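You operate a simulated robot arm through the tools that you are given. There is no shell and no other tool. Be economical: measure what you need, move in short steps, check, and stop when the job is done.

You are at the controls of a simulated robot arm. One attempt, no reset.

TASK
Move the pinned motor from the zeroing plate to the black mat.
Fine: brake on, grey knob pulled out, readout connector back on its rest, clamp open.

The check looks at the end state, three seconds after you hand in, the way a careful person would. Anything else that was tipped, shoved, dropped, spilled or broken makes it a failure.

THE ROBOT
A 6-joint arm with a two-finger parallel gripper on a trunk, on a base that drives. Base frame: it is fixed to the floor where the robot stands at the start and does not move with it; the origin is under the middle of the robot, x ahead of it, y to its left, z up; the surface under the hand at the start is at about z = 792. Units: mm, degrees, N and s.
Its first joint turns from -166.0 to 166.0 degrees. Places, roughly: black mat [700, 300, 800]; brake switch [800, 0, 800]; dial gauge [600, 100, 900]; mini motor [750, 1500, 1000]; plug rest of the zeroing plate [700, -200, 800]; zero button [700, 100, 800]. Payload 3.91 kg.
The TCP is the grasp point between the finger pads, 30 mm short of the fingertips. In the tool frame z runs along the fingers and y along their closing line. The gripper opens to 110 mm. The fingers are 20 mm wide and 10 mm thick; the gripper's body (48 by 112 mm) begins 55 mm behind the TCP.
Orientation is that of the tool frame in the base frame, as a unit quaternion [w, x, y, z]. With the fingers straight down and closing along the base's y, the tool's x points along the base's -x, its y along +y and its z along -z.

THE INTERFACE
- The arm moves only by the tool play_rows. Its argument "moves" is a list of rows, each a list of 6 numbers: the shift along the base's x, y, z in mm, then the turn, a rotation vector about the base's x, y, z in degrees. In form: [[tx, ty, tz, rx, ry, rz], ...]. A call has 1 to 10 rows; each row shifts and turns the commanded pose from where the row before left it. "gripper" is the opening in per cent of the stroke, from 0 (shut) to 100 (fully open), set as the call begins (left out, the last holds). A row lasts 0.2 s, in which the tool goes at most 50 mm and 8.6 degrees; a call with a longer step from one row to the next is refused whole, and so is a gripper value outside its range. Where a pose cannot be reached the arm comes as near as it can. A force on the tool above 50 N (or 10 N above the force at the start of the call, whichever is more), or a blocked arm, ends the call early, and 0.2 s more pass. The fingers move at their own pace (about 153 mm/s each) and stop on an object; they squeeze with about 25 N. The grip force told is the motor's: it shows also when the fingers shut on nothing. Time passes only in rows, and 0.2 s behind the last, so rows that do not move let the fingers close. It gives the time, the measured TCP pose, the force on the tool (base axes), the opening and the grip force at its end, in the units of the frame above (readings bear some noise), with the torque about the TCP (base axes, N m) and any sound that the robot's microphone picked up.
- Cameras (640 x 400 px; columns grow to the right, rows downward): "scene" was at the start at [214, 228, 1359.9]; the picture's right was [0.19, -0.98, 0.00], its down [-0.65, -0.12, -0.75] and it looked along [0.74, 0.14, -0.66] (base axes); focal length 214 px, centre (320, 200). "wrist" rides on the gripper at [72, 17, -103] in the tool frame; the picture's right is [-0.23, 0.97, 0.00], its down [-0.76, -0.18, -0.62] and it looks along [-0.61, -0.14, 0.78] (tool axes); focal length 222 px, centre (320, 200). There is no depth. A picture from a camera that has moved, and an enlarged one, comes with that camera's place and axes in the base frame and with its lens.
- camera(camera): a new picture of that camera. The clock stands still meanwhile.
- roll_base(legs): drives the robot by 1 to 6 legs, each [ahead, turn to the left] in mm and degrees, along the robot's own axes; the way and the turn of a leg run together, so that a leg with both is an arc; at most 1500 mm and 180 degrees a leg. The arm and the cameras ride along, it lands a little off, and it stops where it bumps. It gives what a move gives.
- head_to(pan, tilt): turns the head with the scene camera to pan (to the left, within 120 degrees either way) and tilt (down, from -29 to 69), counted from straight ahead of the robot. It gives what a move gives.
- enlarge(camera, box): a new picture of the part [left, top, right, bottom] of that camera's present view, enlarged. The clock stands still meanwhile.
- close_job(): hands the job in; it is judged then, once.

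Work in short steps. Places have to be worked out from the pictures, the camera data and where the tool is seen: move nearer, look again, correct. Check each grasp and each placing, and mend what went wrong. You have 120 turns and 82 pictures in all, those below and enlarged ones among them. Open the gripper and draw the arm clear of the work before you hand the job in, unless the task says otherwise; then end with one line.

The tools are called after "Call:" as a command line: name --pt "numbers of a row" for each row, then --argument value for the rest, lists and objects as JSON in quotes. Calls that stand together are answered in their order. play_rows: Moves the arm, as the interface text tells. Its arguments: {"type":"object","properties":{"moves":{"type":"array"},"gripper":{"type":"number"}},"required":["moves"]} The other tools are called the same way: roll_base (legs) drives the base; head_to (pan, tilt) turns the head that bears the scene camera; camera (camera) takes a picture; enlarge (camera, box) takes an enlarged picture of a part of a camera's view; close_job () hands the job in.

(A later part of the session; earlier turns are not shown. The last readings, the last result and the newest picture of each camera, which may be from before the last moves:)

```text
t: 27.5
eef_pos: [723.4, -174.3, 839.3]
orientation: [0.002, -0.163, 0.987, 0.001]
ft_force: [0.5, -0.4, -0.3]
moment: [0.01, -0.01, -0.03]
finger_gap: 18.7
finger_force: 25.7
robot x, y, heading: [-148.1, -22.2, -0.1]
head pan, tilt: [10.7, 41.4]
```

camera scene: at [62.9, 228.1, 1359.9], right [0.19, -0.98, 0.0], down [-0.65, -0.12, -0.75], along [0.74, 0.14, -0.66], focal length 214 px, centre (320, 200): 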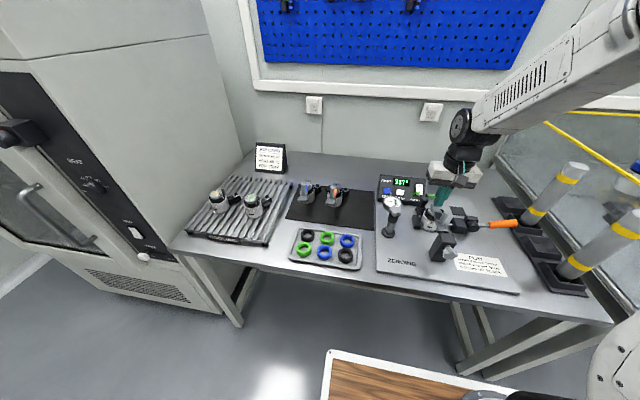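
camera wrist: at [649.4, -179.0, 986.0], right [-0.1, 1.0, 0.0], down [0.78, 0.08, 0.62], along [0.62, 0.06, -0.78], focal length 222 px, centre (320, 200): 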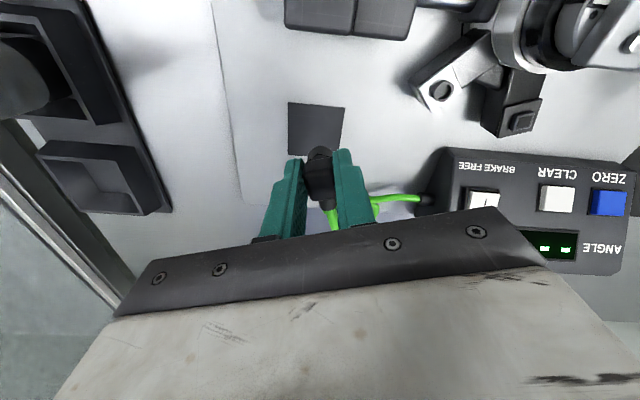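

Call:
play_rows --pt "0 0 -1 0 0 0" --pt "0 0 -1 0 0 0" --pt "0 0 -1 0 0 0" --pt "0 0 -1 0 0 0" --pt "0 0 0 0 0 0"

Call:
enlarge --camera "scene" --box '[430, 180, 480, 220]'

```text
t: 28.7
eef_pos: [724.4, -172.8, 837.1]
orientation: [0.002, -0.163, 0.987, 0.0]
ft_force: [-2.8, -0.2, 9.2]
moment: [0.0, 0.05, 0.03]
finger_gap: 19.1
finger_force: 25.0
robot x, y, heading: [-152.2, -26.1, 0.2]
head pan, tilt: [10.7, 41.4]
```

```text
10.00 times, centred on (455, 200) of scene
camera zoom: at [62.1, 228.6, 1360.0], right [0.19, -0.98, 0.0], down [-0.65, -0.12, -0.75], along [0.74, 0.14, -0.66], focal length 2145 px, centre (-1030, 200)
```

zoom: 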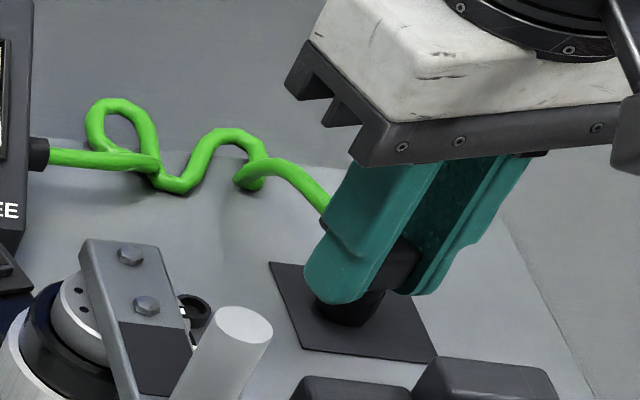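

Contact, at 9 N. I open the gripper and rise straight up.

Call:
play_rows --pt "0 0 1 0 0 0" --pt "0 0 0 0 0 0" --pt "0 0 0 0 0 0" --pt "0 0 15 0 0 0" --pt "0 0 40 0 0 0" --pt "0 0 45 0 0 0" --pt "0 0 45 0 0 0" --pt "0 0 0 0 0 0" --gripper 50

Call:
enlarge --camera "scene" --box '[410, 180, 520, 260]'

```text
t: 30.5
eef_pos: [725.0, -172.4, 981.8]
orientation: [0.002, -0.164, 0.986, -0.001]
ft_force: [-0.8, 0.3, -0.5]
moment: [-0.06, 0.01, 0.0]
finger_gap: 55.0
finger_force: 0.1
robot x, y, heading: [-151.1, -23.5, 0.1]
head pan, tilt: [10.7, 41.4]
```

```text
5.00 times, centred on (465, 220) of scene
camera zoom: at [62.6, 228.5, 1359.9], right [0.19, -0.98, 0.0], down [-0.65, -0.12, -0.75], along [0.74, 0.14, -0.66], focal length 1072 px, centre (-405, 100)
```

zoom: 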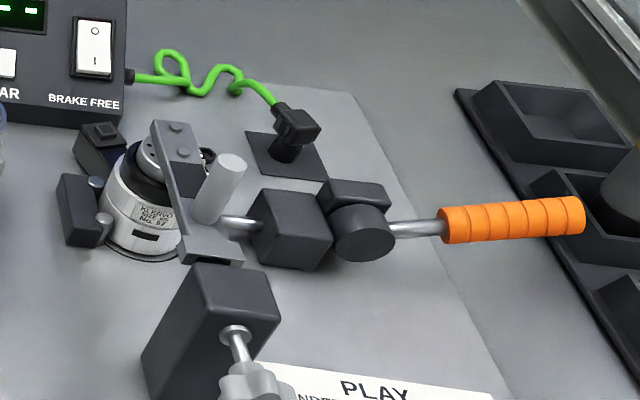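

The plug stands on its rest. The clamp hub is at about (607,-167,845) and the orange grip runs from (617,-214,856) to (618,-278,873). I turn the hand so that it closes along x, because the handle can then pivot between the pads as I carry it up the arc.

Call:
play_rows --pt "-12 -8 0 0 0 8" --pt "-12 -8 0 0 0 8" --pt "-12 -8 0 0 0 8" --pt "-12 -9 0 0 0 8" --pt "-12 -9 0 0 0 8" --pt "-12 -9 0 0 0 8" --pt "-12 -9 0 0 0 8" --pt "-12 -9 0 0 0 8" --pt "-12 -10 0 0 0 7" --pt "0 0 0 0 0 0"

Call:
camera --camera "wrist"

Call:
enlarge --camera "scene" --box '[410, 170, 530, 260]'

```text
t: 32.7
eef_pos: [614.0, -252.9, 982.3]
orientation: [0.001, -0.707, 0.708, 0.002]
ft_force: [0.7, -0.7, 0.3]
moment: [-0.05, 0.0, -0.04]
finger_gap: 54.8
finger_force: 0.1
robot x, y, heading: [-148.7, -23.8, 0.2]
head pan, tilt: [10.7, 41.4]
```

```text
37 pictures are left
camera wrist: at [597.6, -324.9, 1085.5], right [-0.97, 0.23, 0.0], down [0.18, 0.76, 0.63], along [0.14, 0.61, -0.78], focal length 222 px, centre (320, 200)
```

wrist: 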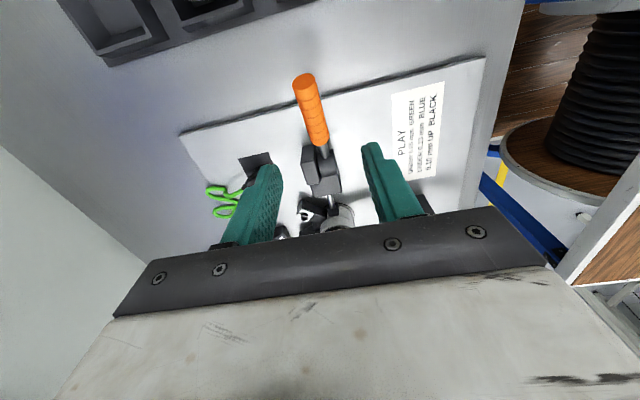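

```text
4.44 times, centred on (470, 215) of scene
camera zoom: at [62.6, 228.5, 1359.9], right [0.19, -0.98, 0.0], down [-0.65, -0.12, -0.75], along [0.74, 0.14, -0.66], focal length 953 px, centre (-347, 133)
```

zoom: 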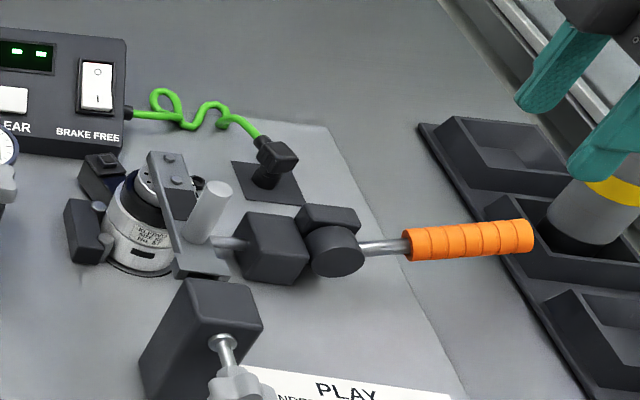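

The wrist view confirms the grip along x=618, from y=-226 to -289. I go down over its middle and close.

Call:
play_rows --pt "4 -3 -40 0 0 0" --pt "0 0 -40 0 0 0" --pt "0 0 -20 0 0 0" --pt "0 0 -16 0 0 0" --pt "0 0 0 0 0 0"

Call:
camera --camera "wrist"

Call:
enlarge --camera "scene" --box '[410, 170, 530, 260]'

```text
t: 33.9
eef_pos: [618.9, -254.3, 866.2]
orientation: [0.001, -0.706, 0.708, 0.001]
ft_force: [-0.8, -0.4, -0.4]
moment: [0.0, -0.01, 0.0]
finger_gap: 54.9
finger_force: 0.0
robot x, y, heading: [-149.6, -23.2, 0.4]
head pan, tilt: [10.7, 41.4]
```

```text
35 pictures are left
camera wrist: at [602.1, -327.2, 970.1], right [-0.97, 0.23, 0.0], down [0.18, 0.76, 0.63], along [0.14, 0.61, -0.78], focal length 222 px, centre (320, 200)
```

wrist: 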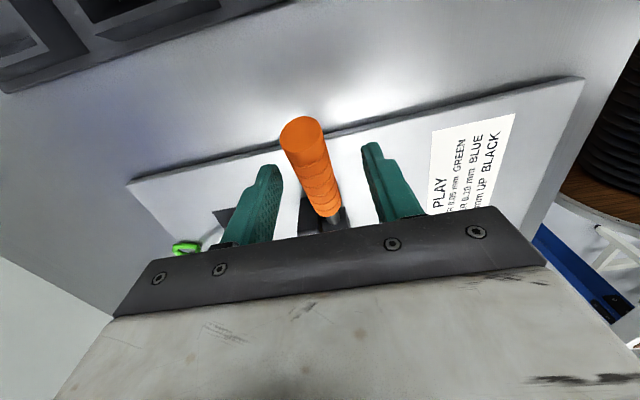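

```text
4.44 times, centred on (470, 215) of scene
camera zoom: at [62.5, 228.5, 1359.9], right [0.19, -0.98, 0.0], down [-0.65, -0.12, -0.75], along [0.74, 0.14, -0.66], focal length 953 px, centre (-347, 133)
```

zoom: 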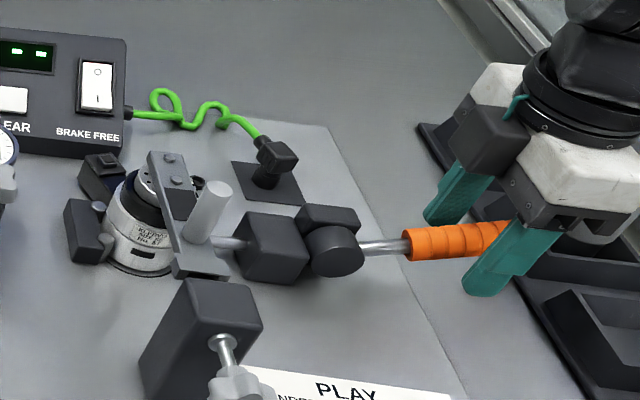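

The fingers straddle the grip, so I close and lift it along the arc about the hub, halfway at first.

Call:
play_rows --pt "0 0 0 0 0 0" --pt "0 0 0 0 0 0" --pt "0 1 4 0 0 0" --pt "0 2 5.6 0 0 0" --pt "0 3 7.2 0 0 0" --pt "0 3.5 7 0 0 0" --pt "0 4 6.5 0 0 0" --pt "0 5 6.2 0 0 0" --pt "0 0 0 0 0 0" --gripper 0

Call:
enlarge --camera "scene" --box '[410, 170, 530, 260]'

```text
t: 35.9
eef_pos: [622.3, -234.3, 901.7]
orientation: [0.0, -0.706, 0.708, 0.003]
ft_force: [37.0, 7.4, -26.0]
moment: [-0.8, 0.04, 1.07]
finger_gap: 21.3
finger_force: 44.9
robot x, y, heading: [-149.6, -21.9, -0.2]
head pan, tilt: [10.7, 41.4]
```

```text
4.44 times, centred on (470, 215) of scene
camera zoom: at [64.7, 228.7, 1359.5], right [0.19, -0.98, 0.0], down [-0.65, -0.12, -0.75], along [0.74, 0.14, -0.66], focal length 953 px, centre (-347, 133)
```

zoom: 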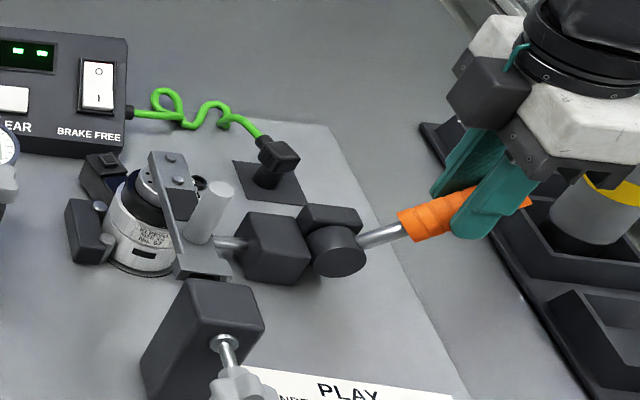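

The handle follows. I shift 2 mm in x to ease the side force and carry on up the arc.

Call:
play_rows --pt "2 3 5 0 0 0" --pt "0 5.5 6 0 0 0" --pt "0 6 5 0 0 0" --pt "0 6.5 4 0 0 0" --pt "0 7 3.5 0 0 0" --pt "0 0 0 0 0 0"

Call:
enlarge --camera "scene" --box '[410, 170, 530, 260]'

```text
t: 37.3
eef_pos: [621.4, -209.9, 924.4]
orientation: [0.0, -0.705, 0.709, 0.003]
ft_force: [7.4, -2.1, -29.6]
moment: [-1.09, 0.83, 0.64]
finger_gap: 21.3
finger_force: 45.0
robot x, y, heading: [-149.8, -21.4, -0.0]
head pan, tilt: [10.7, 41.4]
```

```text
4.44 times, centred on (470, 215) of scene
camera zoom: at [64.0, 228.1, 1359.7], right [0.19, -0.98, 0.0], down [-0.65, -0.12, -0.75], along [0.74, 0.14, -0.66], focal length 953 px, centre (-347, 133)
```

zoom: 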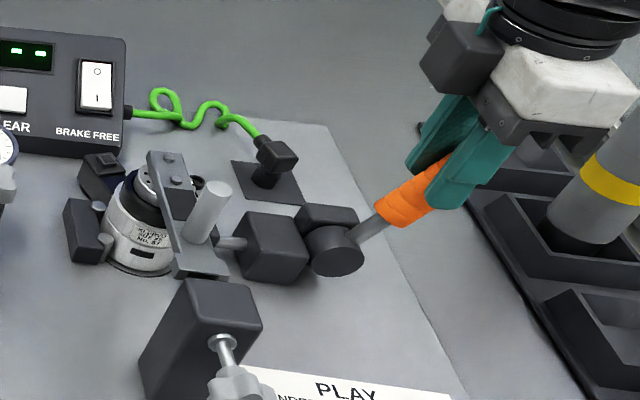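

The handle is now at about 50–55° and comes smoothly. I go on toward vertical.

Call:
play_rows --pt "0 6 5 0 0 0" --pt "0 7 4 0 0 0" --pt "0 8 3 0 0 0" --pt "0 8 2 0 0 0" --pt "0 8 1 0 0 0" --pt "0 6 0 0 0 0" --pt "0 0 0 0 0 0"

Call:
enlarge --camera "scene" --box '[410, 170, 530, 260]'

```text
t: 38.1
eef_pos: [620.0, -188.0, 936.1]
orientation: [0.0, -0.706, 0.709, 0.002]
ft_force: [10.7, 0.0, -14.1]
moment: [-0.2, -0.87, -0.21]
finger_gap: 21.7
finger_force: 45.1
robot x, y, heading: [-151.5, -22.4, -0.3]
head pan, tilt: [10.7, 41.4]
stopped in row 4: the force on the tool passed its limit at 55 N (the readings are from after the stop); the commanded pose is now the measured one
```

```text
4.44 times, centred on (470, 215) of scene
camera zoom: at [63.4, 228.5, 1359.8], right [0.19, -0.98, 0.0], down [-0.65, -0.12, -0.75], along [0.74, 0.14, -0.66], focal length 953 px, centre (-347, 133)
```

zoom: 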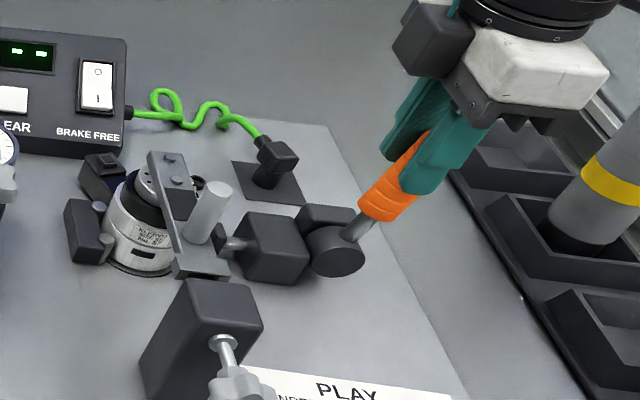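

The plunger has begun to draw back. I continue with small steps.

Call:
play_rows --pt "0 5 1 0 0 0" --pt "0 6 0.5 0 0 0" --pt "0 6 0 0 0 0" --pt "0 5 -0.5 0 0 0" --pt "0 0 0 0 0 0"

Call:
enlarge --camera "scene" --box '[410, 170, 530, 260]'

```text
t: 39.4
eef_pos: [620.2, -167.8, 937.8]
orientation: [0.0, -0.705, 0.709, 0.002]
ft_force: [7.4, -49.0, -0.7]
moment: [-1.59, -0.8, -0.05]
finger_gap: 21.5
finger_force: 45.1
robot x, y, heading: [-148.2, -19.9, -0.1]
head pan, tilt: [10.7, 41.4]
```

```text
4.44 times, centred on (470, 215) of scene
camera zoom: at [63.4, 225.9, 1360.2], right [0.18, -0.98, 0.0], down [-0.65, -0.12, -0.75], along [0.74, 0.14, -0.66], focal length 953 px, centre (-347, 133)
```

zoom: 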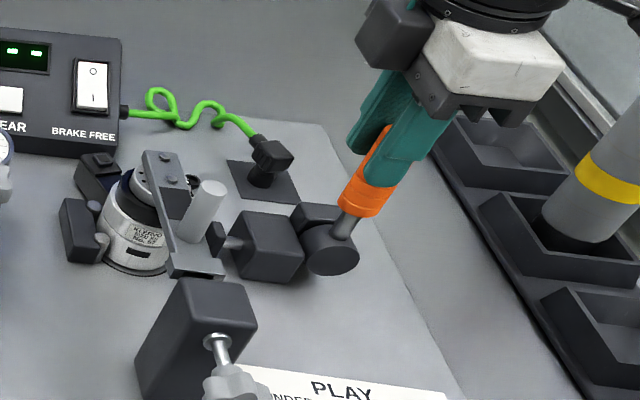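

It resists with 49 N in y, the handle is nearly upright and the plunger is drawn back, so this is probably its stop. I release, rise and check.

Call:
play_rows --pt "0 -3 0 0 0 0" --pt "0 0 0 0 0 0"

Call:
play_rows --pt "0 0 0 0 0 0" --pt "0 0 0 0 0 0" --pt "0 0 30 0 0 0" --pt "0 0 40 0 0 0" --pt "0 0 40 0 0 0" --pt "0 0 0 0 0 0" --gripper 50

Call:
enlarge --camera "scene" --box '[410, 170, 530, 260]'

Call:
camera --camera "wrist"

```text
t: 40.0
eef_pos: [620.7, -168.3, 937.2]
orientation: [0.001, -0.706, 0.708, 0.002]
ft_force: [9.9, -29.9, 14.9]
moment: [0.12, -0.86, 0.36]
finger_gap: 21.7
finger_force: 45.2
robot x, y, heading: [-149.3, -25.1, 0.3]
head pan, tilt: [10.7, 41.4]
```

```text
t: 41.4
eef_pos: [620.9, -167.7, 1049.2]
orientation: [0.0, -0.705, 0.709, 0.003]
ft_force: [-1.3, 0.2, 0.6]
moment: [-0.02, 0.03, 0.0]
finger_gap: 55.1
finger_force: 0.1
robot x, y, heading: [-151.2, -20.5, 0.1]
head pan, tilt: [10.7, 41.4]
```

```text
4.44 times, centred on (470, 215) of scene
camera zoom: at [62.6, 228.2, 1359.9], right [0.19, -0.98, 0.0], down [-0.65, -0.12, -0.75], along [0.74, 0.14, -0.66], focal length 953 px, centre (-347, 133)
```

zoom: 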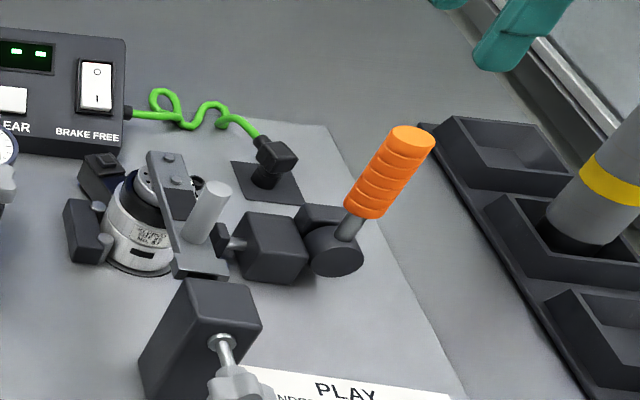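

```text
28 pictures are left
camera wrist: at [604.4, -241.4, 1152.5], right [-0.97, 0.23, 0.0], down [0.18, 0.76, 0.63], along [0.14, 0.61, -0.78], focal length 222 px, centre (320, 200)
```

wrist: 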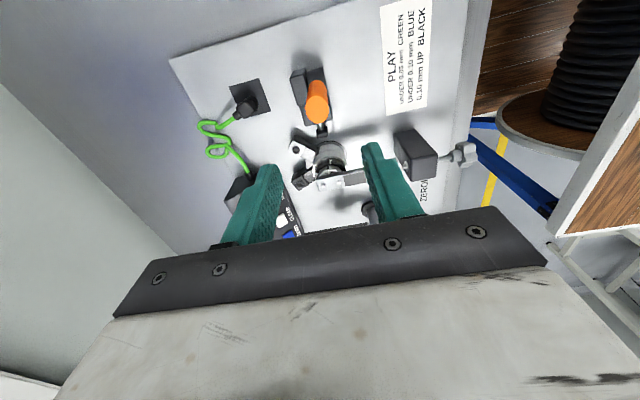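

The handle is upright (it lines up with the picture's vertical vanishing line) and the pad stands clear of the motor, so the clamp is open. The bar bolts put the motor axis at about (634,-51), with the bar top near z=875. I turn the hand back to yaw 0 and look at the motor closely.

Call:
play_rows --pt "-5 12 0 0 0 -8.5" --pt "-5 12 0 0 0 -8.5" --pt "-5 12 0 0 0 -8.5" --pt "-5 12 0 0 0 -8.5" --pt "-5 12 0 0 0 -8.5" --pt "-5 12 -5 0 0 -8.5" --pt "-5 12 -10 0 0 -8.5" --pt "-5 12 -10 0 0 -8.5" --pt "-5 12 -10 0 0 -8.5" --pt "0 10 -10 0 0 -8.5" --gripper 100

Call:
play_rows --pt "0 0 0 0 0 -5" --pt "0 0 0 0 0 0"

Call:
enlarge --camera "wrist" --box '[220, 60, 420, 200]'

Call:
enlarge --camera "scene" --box '[410, 190, 470, 240]'

```text
t: 43.5
eef_pos: [574.3, -49.7, 1002.0]
orientation: [0.002, -0.041, 0.999, 0.002]
ft_force: [-0.1, -0.6, -0.5]
moment: [-0.01, -0.02, -0.05]
finger_gap: 110.0
finger_force: 0.1
robot x, y, heading: [-152.6, -24.9, 0.1]
head pan, tilt: [10.7, 41.4]
```

```text
t: 44.1
eef_pos: [576.2, -50.4, 1002.7]
orientation: [0.003, 0.003, 1.0, 0.001]
ft_force: [-0.3, 0.2, 0.4]
moment: [0.04, 0.0, -0.01]
finger_gap: 110.0
finger_force: 0.0
robot x, y, heading: [-151.5, -22.5, 0.3]
head pan, tilt: [10.7, 41.4]
```

```text
2.86 times, centred on (320, 130) of wrist
camera zoom: at [502.9, -34.0, 1106.3], right [0.23, 0.97, 0.0], down [0.76, -0.18, 0.63], along [0.61, -0.14, -0.78], focal length 635 px, centre (320, 400)
```

zoom: 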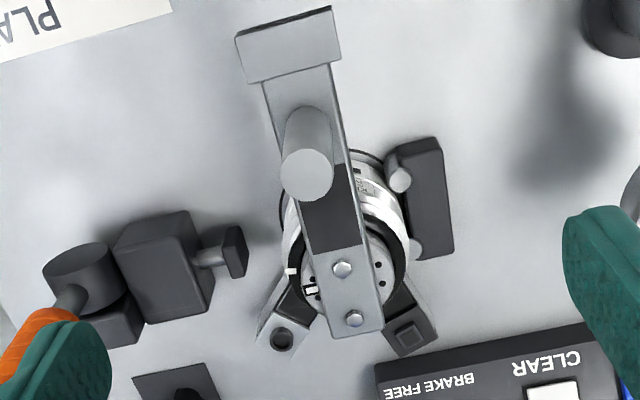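

```text
8.00 times, centred on (440, 215) of scene
camera zoom: at [62.5, 228.3, 1359.9], right [0.19, -0.98, 0.0], down [-0.65, -0.12, -0.75], along [0.74, 0.14, -0.66], focal length 1716 px, centre (-640, 80)
```

zoom: 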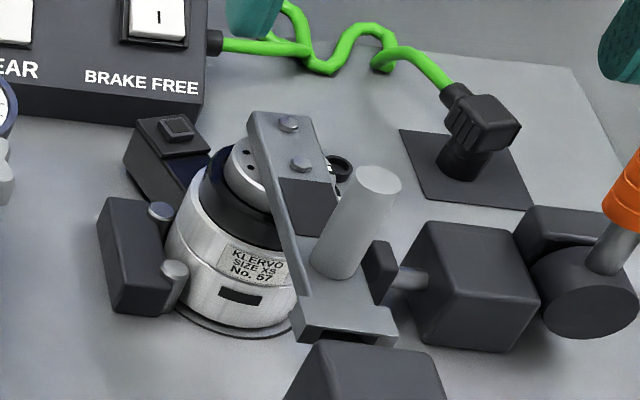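

Measured: the motor body spans y -77.5 to -22.5 (about 55 mm across) with its axis near (632,-50), its silver top is at z≈845, the stops are only at z≈815, and the pad front stands at y≈-95. With a 62 mm opening the fingers fit beside the body, so I line up above it first.

Call:
play_rows --pt "28 0 0 0 0 0" --pt "28 0 -20 0 0 0" --pt "0 0 -40 0 0 0" --pt "0 0 0 0 0 0" --pt "0 0 0 0 0 0" --gripper 57

Call:
camera --camera "wrist"

Call:
enlarge --camera "scene" --box '[410, 180, 482, 240]'

```text
t: 45.4
eef_pos: [629.4, -49.1, 942.9]
orientation: [0.002, 0.003, 1.0, 0.002]
ft_force: [-0.2, 0.4, -0.2]
moment: [-0.02, -0.02, 0.01]
finger_gap: 62.6
finger_force: 0.0
robot x, y, heading: [-153.4, -24.8, 0.3]
head pan, tilt: [10.7, 41.4]
```

```text
25 pictures are left
camera wrist: at [557.6, -32.7, 1046.9], right [0.23, 0.97, 0.0], down [0.76, -0.18, 0.63], along [0.61, -0.14, -0.78], focal length 222 px, centre (320, 200)
```

wrist: 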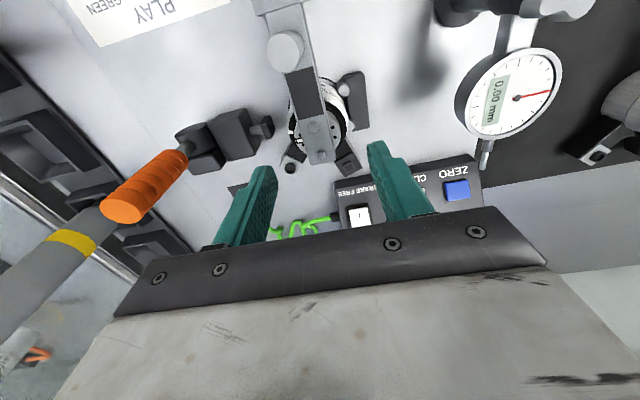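

```text
6.67 times, centred on (446, 210) of scene
camera zoom: at [62.5, 228.3, 1359.9], right [0.19, -0.98, 0.0], down [-0.65, -0.12, -0.75], along [0.74, 0.14, -0.66], focal length 1430 px, centre (-520, 133)
```

zoom: 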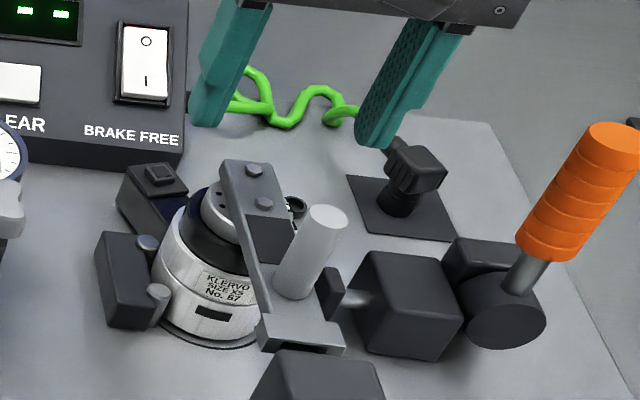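

I descend to just above the pad level and check the fit.

Call:
play_rows --pt "2 -1 -25 0 0 0" --pt "0 0 -25 0 0 0" --pt "0 0 -15 0 0 0" --pt "0 0 0 0 0 0"

Call:
enlarge --camera "scene" --box '[410, 180, 482, 240]'

Call:
enlarge --camera "wrist" --box '[200, 80, 440, 240]'

```text
t: 46.4
eef_pos: [632.4, -49.1, 877.0]
orientation: [0.002, 0.003, 1.0, 0.002]
ft_force: [1.1, 0.2, -0.2]
moment: [0.01, 0.0, 0.0]
finger_gap: 62.6
finger_force: 0.1
robot x, y, heading: [-152.4, -20.2, -0.1]
head pan, tilt: [10.7, 41.4]
```

```text
6.67 times, centred on (446, 210) of scene
camera zoom: at [62.5, 228.3, 1359.9], right [0.19, -0.98, 0.0], down [-0.65, -0.12, -0.75], along [0.74, 0.14, -0.66], focal length 1430 px, centre (-520, 133)
```

zoom: 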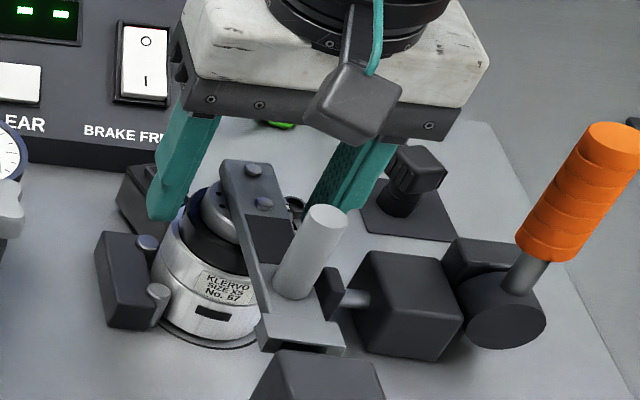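

```text
2.50 times, centred on (320, 160) of wrist
camera zoom: at [560.3, -33.3, 981.7], right [0.23, 0.97, 0.0], down [0.76, -0.18, 0.63], along [0.61, -0.14, -0.78], focal length 555 px, centre (320, 300)
```

zoom: 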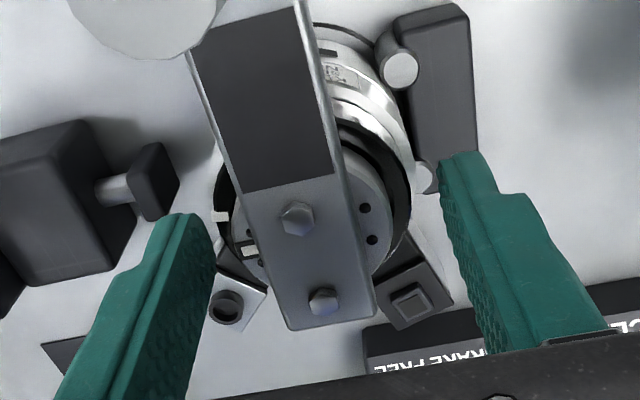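

The pad leaves too little room for a finger low beside the body, so I'll hold the motor by the flat bar bolted over its axis: flat sides about 20 mm wide, above the centre of mass. I rise, narrow the gripper to about 30 mm and centre over the bar at (622,-51).

Call:
play_rows --pt "0 0 20 0 0 0" --pt "-5 -1 20 0 0 0" --pt "-5 -1 0 0 0 0" --pt "0 0 0 0 0 0"

Call:
play_rows --pt "0 0 0 0 0 0" --pt "0 0 -5 0 0 0" --pt "0 0 0 0 0 0" --gripper 30

Call:
enlarge --camera "wrist" --box '[220, 80, 420, 220]'

Call:
enlarge --camera "scene" --box '[410, 185, 464, 230]'

```text
t: 47.4
eef_pos: [622.8, -53.5, 917.7]
orientation: [0.002, 0.002, 1.0, 0.002]
ft_force: [1.0, -0.3, 0.4]
moment: [-0.03, -0.02, -0.03]
finger_gap: 62.9
finger_force: 0.0
robot x, y, heading: [-150.5, -24.4, -0.1]
head pan, tilt: [10.7, 41.4]
```

```text
t: 48.1
eef_pos: [622.6, -52.5, 912.5]
orientation: [0.002, 0.002, 1.0, 0.001]
ft_force: [0.4, -0.6, 0.3]
moment: [-0.01, -0.05, 0.01]
finger_gap: 33.4
finger_force: 0.1
robot x, y, heading: [-147.7, -24.2, 0.4]
head pan, tilt: [10.7, 41.4]
```

```text
2.86 times, centred on (320, 150) of wrist
camera zoom: at [550.5, -36.4, 1016.7], right [0.23, 0.97, 0.0], down [0.76, -0.18, 0.63], along [0.61, -0.14, -0.78], focal length 635 px, centre (320, 343)
```

zoom: 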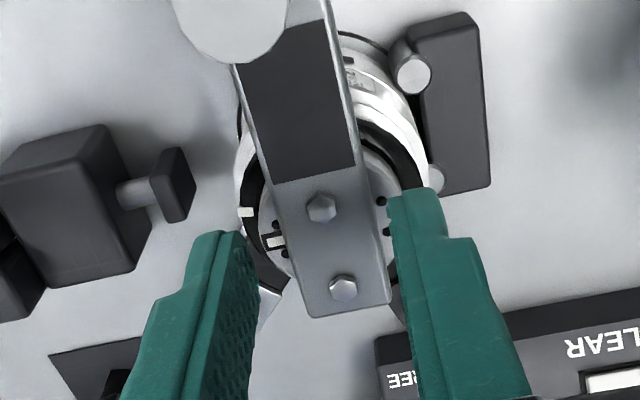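

```text
8.89 times, centred on (437, 208) of scene
camera zoom: at [62.5, 228.3, 1359.9], right [0.19, -0.98, 0.0], down [-0.65, -0.12, -0.75], along [0.74, 0.14, -0.66], focal length 1906 px, centre (-720, 133)
```

zoom: 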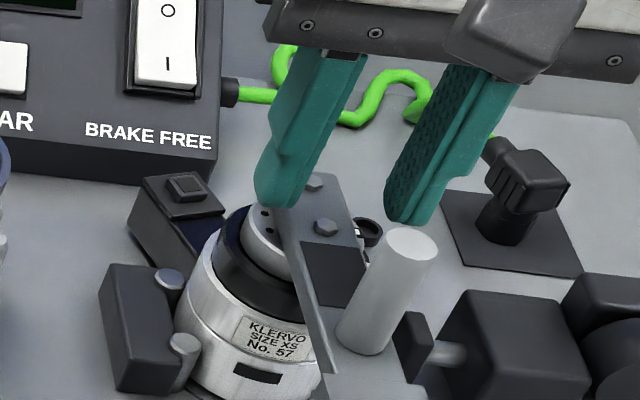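

The bar is centred at y≈-51.5 and is 21 mm wide. I narrow to about 29 mm and feel my way down to the hub disc beside the bar.

Call:
play_rows --pt "0 1 0 0 0 0" --pt "0 0 -5 0 0 0" --pt "0 0 -3 0 0 0" --pt "0 0 -2 0 0 0" --pt "0 0 -2 0 0 0" --pt "0 0 0 0 0 0" --gripper 26

Call:
enlarge --camera "scene" --box '[410, 185, 464, 230]'

```text
t: 49.5
eef_pos: [623.4, -51.4, 899.9]
orientation: [0.001, 0.003, 1.0, 0.002]
ft_force: [0.3, -0.1, -0.5]
moment: [0.02, 0.01, -0.02]
finger_gap: 28.6
finger_force: 0.0
robot x, y, heading: [-150.3, -24.0, 0.2]
head pan, tilt: [10.7, 41.4]
```

```text
8.89 times, centred on (437, 208) of scene
camera zoom: at [62.6, 228.3, 1359.9], right [0.19, -0.98, 0.0], down [-0.65, -0.12, -0.75], along [0.74, 0.14, -0.66], focal length 1906 px, centre (-720, 133)
```

zoom: 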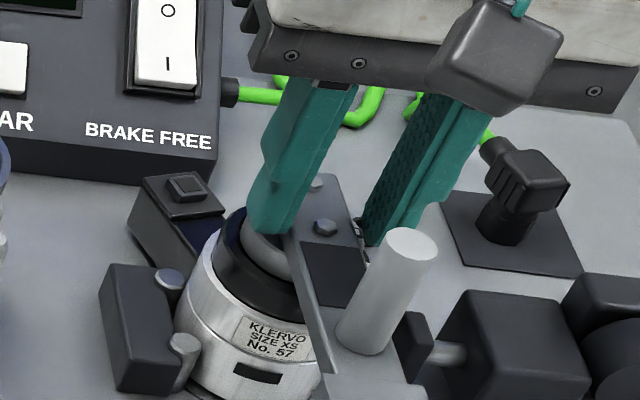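

The tips are at z≈870 with no contact yet. I go on in 1.5 mm steps.

Call:
play_rows --pt "0 0 -1.5 0 0 0" --pt "0 0 -1.5 0 0 0" --pt "0 0 0 0 0 0"

Call:
play_rows --pt "0 0 -1.5 0 0 0" --pt "0 0 -1.5 0 0 0" --pt "0 0 0 0 0 0"

```text
t: 50.4
eef_pos: [621.7, -52.2, 897.8]
orientation: [0.001, 0.003, 1.0, 0.001]
ft_force: [0.6, -0.4, -0.9]
moment: [0.01, 0.0, 0.0]
finger_gap: 28.6
finger_force: 0.0
robot x, y, heading: [-149.9, -21.7, 0.1]
head pan, tilt: [10.7, 41.4]
```

```text
t: 51.1
eef_pos: [621.2, -52.9, 894.1]
orientation: [0.002, 0.003, 1.0, 0.002]
ft_force: [0.7, 0.1, -0.7]
moment: [-0.01, 0.0, 0.02]
finger_gap: 28.6
finger_force: 0.1
robot x, y, heading: [-151.8, -24.8, -0.1]
head pan, tilt: [10.7, 41.4]
```

Call:
play_rows --pt "0 0 -1.5 0 0 0" --pt "0 0 -1.5 0 0 0" --pt "0 0 0 0 0 0"

Call:
enlarge --camera "scene" --box '[410, 185, 464, 230]'

```text
t: 52.0
eef_pos: [622.7, -52.3, 894.1]
orientation: [0.004, 0.003, 1.0, 0.001]
ft_force: [-4.5, -1.4, 33.3]
moment: [-0.22, 0.07, -0.01]
finger_gap: 28.4
finger_force: 0.1
robot x, y, heading: [-151.9, -23.7, 0.3]
head pan, tilt: [10.7, 41.4]
```

```text
8.89 times, centred on (437, 208) of scene
camera zoom: at [61.2, 228.3, 1360.1], right [0.19, -0.98, 0.0], down [-0.65, -0.12, -0.75], along [0.74, 0.14, -0.66], focal length 1906 px, centre (-720, 133)
```

zoom: 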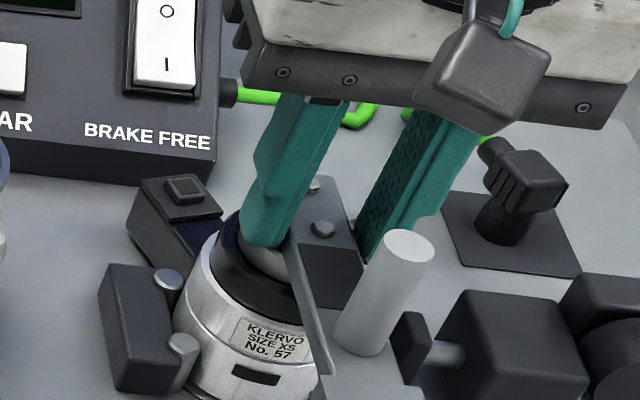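

The tips met the disc at z≈864, so the bar offers about 8–10 mm of side height. I ease up 3 mm and close on the bar.

Call:
play_rows --pt "0 0.5 2 0 0 0" --pt "0 0 1.5 0 0 0" --pt "0 0 0 0 0 0"

Call:
play_rows --pt "0 0 0 0 0 0" --pt "0 0 0 0 0 0" --pt "0 0 0 0 0 0" --gripper 0

```text
t: 52.8
eef_pos: [622.7, -50.9, 894.7]
orientation: [0.001, 0.002, 1.0, 0.001]
ft_force: [0.4, -0.9, -0.4]
moment: [0.03, -0.01, -0.05]
finger_gap: 28.6
finger_force: 0.4
robot x, y, heading: [-152.3, -21.2, 0.4]
head pan, tilt: [10.7, 41.4]
```

```text
t: 53.5
eef_pos: [621.7, -51.5, 894.4]
orientation: [0.001, 0.004, 1.0, 0.002]
ft_force: [-0.4, 0.3, 0.1]
moment: [0.02, 0.05, 0.01]
finger_gap: 23.5
finger_force: 24.7
robot x, y, heading: [-149.9, -27.8, 0.3]
head pan, tilt: [10.7, 41.4]
```

The bar is gripped at 23.5 mm. I lift slowly by 12 mm and look.

Call:
play_rows --pt "0 0 2 0 0 0" --pt "0 0 2 0 0 0" --pt "0 0 4 0 0 0" --pt "0 0 4 0 0 0" --pt "0 0 0 0 0 0"

Call:
enlarge --camera "scene" --box '[400, 180, 480, 240]'

```text
t: 54.8
eef_pos: [623.4, -51.4, 906.1]
orientation: [0.001, 0.003, 1.0, 0.002]
ft_force: [-0.8, 1.0, -4.2]
moment: [0.04, 0.03, -0.01]
finger_gap: 23.3
finger_force: 25.1
robot x, y, heading: [-154.5, -25.5, 0.0]
head pan, tilt: [10.7, 41.4]
```

```text
6.67 times, centred on (440, 210) of scene
camera zoom: at [62.7, 228.3, 1359.9], right [0.19, -0.98, 0.0], down [-0.65, -0.12, -0.75], along [0.74, 0.14, -0.66], focal length 1430 px, centre (-480, 133)
```

zoom: 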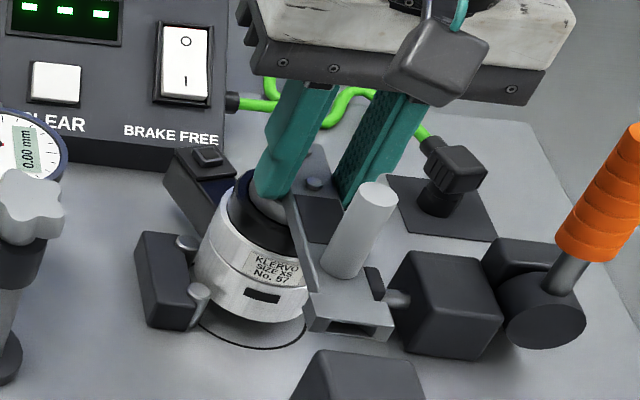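

The motor hangs level, weighing about 4 N. I lift it well clear of everything and carry it toward the free right part of the mat.

Call:
play_rows --pt "0 0 20 0 0 0" --pt "0 0 30 0 0 0" --pt "0 0 30 0 0 0" --pt "0 0 30 0 0 0" --pt "0 0 30 0 0 0" --pt "0 0 0 0 0 0"

Call:
play_rows --pt "2 15 0 0 0 0" --pt "5 30 0 0 0 0" --pt "6 30 0 0 0 0" --pt "6 30 0 0 0 0" --pt "6 30 0 0 0 0" --pt "6 30 0 0 0 0" --pt "5 30 0 0 0 0" --pt "4 25 0 0 0 0" --pt "1 15 0 0 0 0" --pt "0 0 0 0 0 0"

Call:
enlarge --camera "scene" --box '[280, 140, 440, 260]'

Call:
camera --camera "wrist"

```text
t: 56.1
eef_pos: [621.3, -53.7, 1046.6]
orientation: [0.002, 0.003, 1.0, 0.002]
ft_force: [0.5, 1.2, -4.5]
moment: [0.03, 0.05, 0.02]
finger_gap: 23.4
finger_force: 24.8
robot x, y, heading: [-150.6, -25.4, 0.1]
head pan, tilt: [10.7, 41.4]
```

```text
t: 58.4
eef_pos: [662.4, 185.4, 1047.7]
orientation: [0.002, 0.002, 1.0, 0.002]
ft_force: [-0.5, -0.9, -4.9]
moment: [0.04, 0.08, 0.0]
finger_gap: 23.6
finger_force: 25.1
robot x, y, heading: [-149.9, -24.8, 0.0]
head pan, tilt: [10.7, 41.4]
```

```text
3.33 times, centred on (360, 200) of scene
camera zoom: at [62.7, 228.4, 1359.8], right [0.19, -0.98, 0.0], down [-0.65, -0.12, -0.75], along [0.74, 0.14, -0.66], focal length 715 px, centre (187, 200)
```

zoom: 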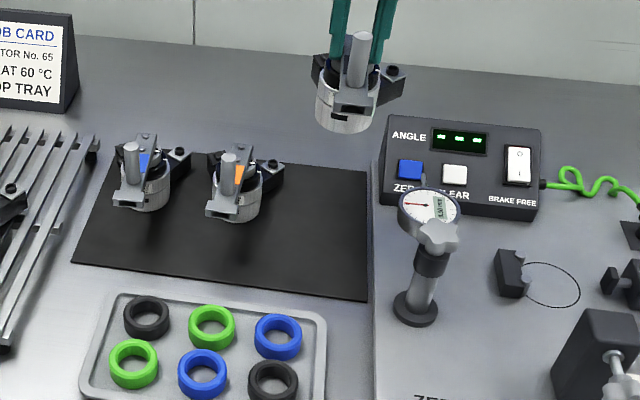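

```text
15 pictures are left
camera wrist: at [590.3, 201.3, 1151.3], right [0.23, 0.97, 0.0], down [0.76, -0.18, 0.63], along [0.61, -0.14, -0.78], focal length 222 px, centre (320, 200)
```

wrist: 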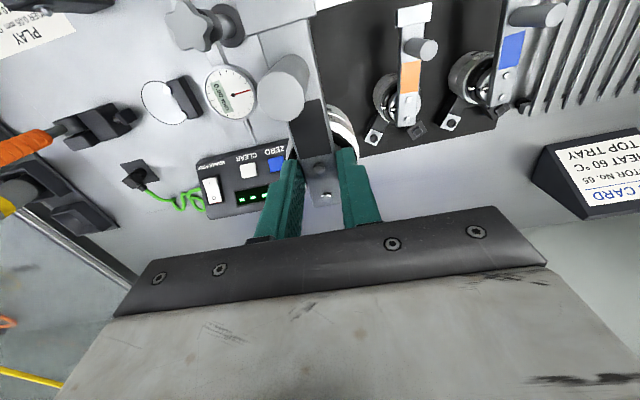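

The orange motor stands at (678,288) with an arm tip near (736,243), and the mat's right edge is at y≈138. To clear both I choose a motor axis at about (635,197), i.e. TCP (629,197). I move there and descend part way.

Call:
play_rows --pt "-16 6 0 0 0 0" --pt "-17 6 0 0 0 0" --pt "0 0 -25 0 0 0" --pt "0 0 -30 0 0 0" --pt "0 0 -30 0 0 0" --pt "0 0 -25 0 0 0" --pt "0 0 0 0 0 0"

Call:
enlarge --camera "scene" --box '[300, 160, 420, 250]'

Call:
camera --camera "wrist"

```text
t: 60.0
eef_pos: [631.3, 194.7, 936.0]
orientation: [0.001, 0.003, 1.0, 0.001]
ft_force: [-0.2, -0.5, -4.1]
moment: [-0.01, 0.09, 0.0]
finger_gap: 23.6
finger_force: 24.8
robot x, y, heading: [-152.2, -23.9, 0.2]
head pan, tilt: [10.7, 41.4]
```

```text
4.44 times, centred on (360, 205) of scene
camera zoom: at [62.7, 228.4, 1359.8], right [0.19, -0.98, 0.0], down [-0.65, -0.12, -0.75], along [0.74, 0.14, -0.66], focal length 953 px, centre (142, 178)
```

zoom: 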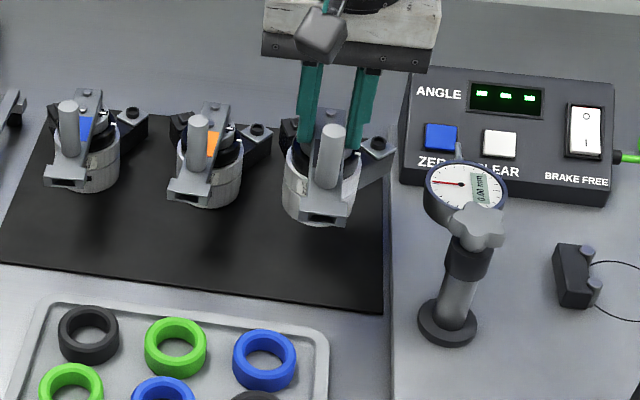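

```text
13 pictures are left
camera wrist: at [558.5, 211.6, 1039.6], right [0.23, 0.97, 0.0], down [0.76, -0.18, 0.63], along [0.61, -0.14, -0.78], focal length 222 px, centre (320, 200)
```

wrist: 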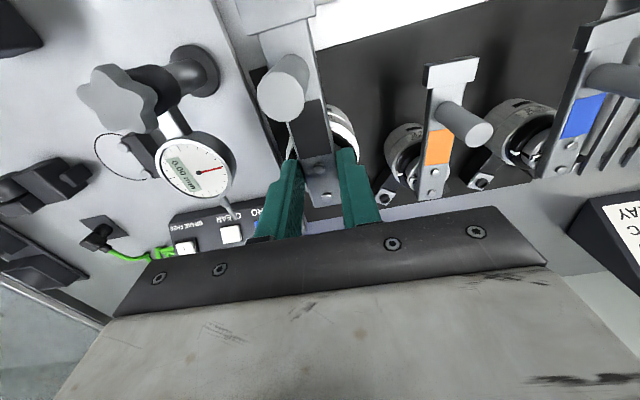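

It is clear on all sides. I lower to about 5 mm above the expected contact, then feel down.

Call:
play_rows --pt "-1 4 -15 0 0 0" --pt "0 0 -15 0 0 0" --pt "0 0 -8 0 0 0" --pt "0 0 -4 0 0 0" --pt "0 0 0 0 0 0"

Call:
play_rows --pt "0 0 -1.5 0 0 0" --pt "0 0 -1.5 0 0 0" --pt "0 0 0 0 0 0"

```text
t: 61.1
eef_pos: [630.4, 200.2, 895.0]
orientation: [0.002, 0.002, 1.0, 0.001]
ft_force: [-0.3, 0.4, -5.2]
moment: [0.04, 0.09, 0.0]
finger_gap: 23.4
finger_force: 25.3
robot x, y, heading: [-152.5, -21.4, 0.1]
head pan, tilt: [10.7, 41.4]
```

```text
t: 62.0
eef_pos: [629.7, 199.1, 891.2]
orientation: [0.001, 0.002, 1.0, 0.001]
ft_force: [0.8, -0.4, -4.0]
moment: [0.0, 0.06, -0.03]
finger_gap: 23.4
finger_force: 25.3
robot x, y, heading: [-150.4, -24.2, 0.2]
head pan, tilt: [10.7, 41.4]
```

Call:
play_rows --pt "0 0 -1 0 0 0" --pt "0 0 -1 0 0 0" --pt "0 0 0 0 0 0"

Call:
play_rows --pt "0 0 -1 0 0 0" --pt "0 0 -1 0 0 0" --pt "0 0 0 0 0 0"

```text
t: 62.8
eef_pos: [629.3, 200.0, 890.9]
orientation: [0.002, 0.003, 1.0, 0.002]
ft_force: [-0.3, -0.5, -4.1]
moment: [0.0, 0.05, 0.04]
finger_gap: 23.7
finger_force: 24.6
robot x, y, heading: [-151.7, -16.2, 0.3]
head pan, tilt: [10.7, 41.4]
```

```text
t: 63.5
eef_pos: [629.9, 199.7, 887.9]
orientation: [0.001, 0.003, 1.0, 0.002]
ft_force: [-0.6, 0.6, -3.9]
moment: [-0.01, 0.11, 0.0]
finger_gap: 23.6
finger_force: 24.6
robot x, y, heading: [-148.0, -23.6, 0.3]
head pan, tilt: [10.7, 41.4]
```

Call:
play_rows --pt "0 0 -1 0 0 0" --pt "0 0 -1 0 0 0" --pt "0 0 0 0 0 0"

Call:
enlarge --camera "scene" --box '[340, 170, 400, 220]'

```text
t: 64.3
eef_pos: [629.6, 199.3, 885.9]
orientation: [0.002, 0.002, 1.0, 0.002]
ft_force: [-0.4, 0.5, -4.6]
moment: [-0.01, 0.08, 0.04]
finger_gap: 23.8
finger_force: 25.0
robot x, y, heading: [-151.9, -21.7, 0.0]
head pan, tilt: [10.7, 41.4]
```

```text
8.00 times, centred on (370, 195) of scene
camera zoom: at [62.7, 228.4, 1359.8], right [0.19, -0.98, 0.0], down [-0.65, -0.12, -0.75], along [0.74, 0.14, -0.66], focal length 1716 px, centre (-80, 240)
```

zoom: 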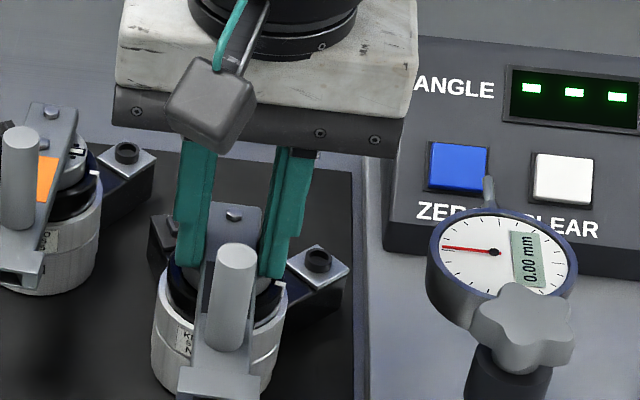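

Not touching yet. I go on down in 1 mm steps.

Call:
play_rows --pt "0 0 -1 0 0 0" --pt "0 0 -1 0 0 0" --pt "0 0 0 0 0 0"

Call:
play_rows --pt "0 0 -1 0 0 0" --pt "0 0 -1 0 0 0" --pt "0 0 0 0 0 0"

```text
t: 65.2
eef_pos: [629.6, 200.2, 885.2]
orientation: [0.003, 0.002, 1.0, 0.003]
ft_force: [-0.2, -0.6, 12.6]
moment: [-0.04, 0.42, -0.02]
finger_gap: 23.5
finger_force: 25.4
robot x, y, heading: [-153.5, -22.9, -0.0]
head pan, tilt: [10.7, 41.4]
```

```text
t: 66.0
eef_pos: [630.1, 199.8, 884.9]
orientation: [0.004, 0.002, 1.0, 0.003]
ft_force: [3.2, 1.0, 38.6]
moment: [-0.19, -0.11, 0.0]
finger_gap: 23.5
finger_force: 24.8
robot x, y, heading: [-149.7, -23.2, 0.1]
head pan, tilt: [10.7, 41.4]
```

The motor has landed and bears 38 N. I ease back up to take the load off, open the gripper a little and rise.

Call:
play_rows --pt "0 0 1.5 0 0 0" --pt "0 0 1 0 0 0" --pt "0 0 0 0 0 0"

Call:
play_rows --pt "0 0 0 0 0 0" --pt "0 0 0 0 0 0" --pt "0 0 10 0 0 0" --pt "0 0 30 0 0 0" --pt "0 0 40 0 0 0" --pt "0 0 40 0 0 0" --pt "0 0 40 0 0 0" --pt "0 0 40 0 0 0" --pt "0 0 0 0 0 0" --gripper 30

Call:
enlarge --camera "scene" --box '[290, 160, 450, 270]'

Call:
enlarge --camera "scene" --box '[380, 170, 540, 280]'

```text
t: 66.8
eef_pos: [629.5, 200.0, 885.5]
orientation: [0.002, 0.003, 1.0, 0.001]
ft_force: [12.0, 7.3, 20.8]
moment: [0.23, -1.03, 0.09]
finger_gap: 23.6
finger_force: 25.4
robot x, y, heading: [-151.9, -21.9, 0.1]
head pan, tilt: [10.7, 41.4]
```

```text
t: 68.8
eef_pos: [629.7, 197.0, 1085.5]
orientation: [0.002, 0.003, 1.0, 0.002]
ft_force: [-0.2, 0.0, -0.4]
moment: [0.04, -0.02, 0.01]
finger_gap: 32.9
finger_force: 0.1
robot x, y, heading: [-148.8, -24.1, 0.3]
head pan, tilt: [10.7, 41.4]
```

```text
3.64 times, centred on (370, 215) of scene
camera zoom: at [62.6, 228.4, 1359.9], right [0.19, -0.98, 0.0], down [-0.65, -0.12, -0.75], along [0.74, 0.14, -0.66], focal length 780 px, centre (138, 146)
```

zoom: 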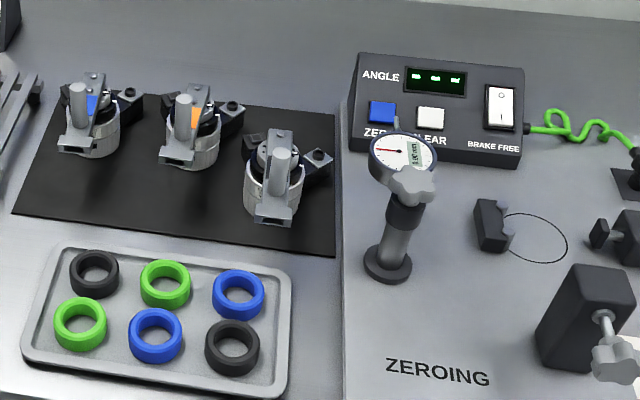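

```text
3.64 times, centred on (460, 225) of scene
camera zoom: at [62.6, 228.4, 1359.9], right [0.19, -0.98, 0.0], down [-0.65, -0.12, -0.75], along [0.74, 0.14, -0.66], focal length 780 px, centre (-189, 109)
```

zoom: 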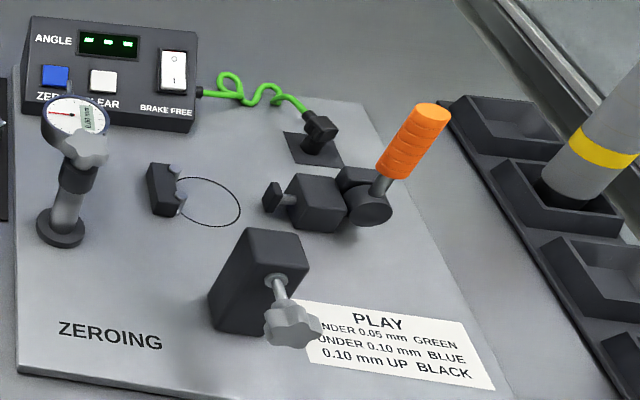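

The motor stands upright on the mat, the plug is on its rest, the knob is out and the clamp is open. As a last check I look at the rocker.

Call:
enlarge --camera "scene" --box '[410, 175, 440, 197]'

Call:
enlarge --camera "wrist" --box '[140, 100, 340, 240]'

```text
16.00 times, centred on (425, 186) of scene
camera zoom: at [62.6, 228.4, 1359.9], right [0.19, -0.98, 0.0], down [-0.65, -0.12, -0.75], along [0.74, 0.14, -0.66], focal length 3432 px, centre (-1360, 424)
```

zoom: 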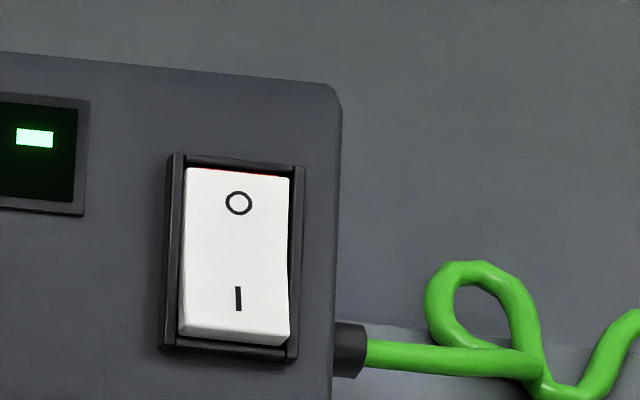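

```text
2.86 times, centred on (240, 170) of wrist
camera zoom: at [556.8, 213.4, 1189.0], right [0.23, 0.97, 0.0], down [0.76, -0.18, 0.63], along [0.61, -0.14, -0.78], focal length 635 px, centre (549, 286)
```

zoom: 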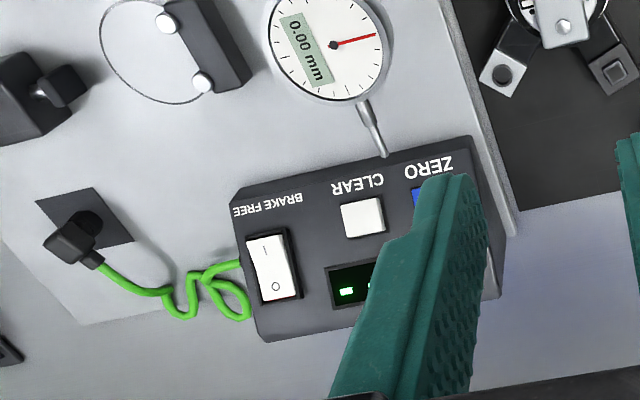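

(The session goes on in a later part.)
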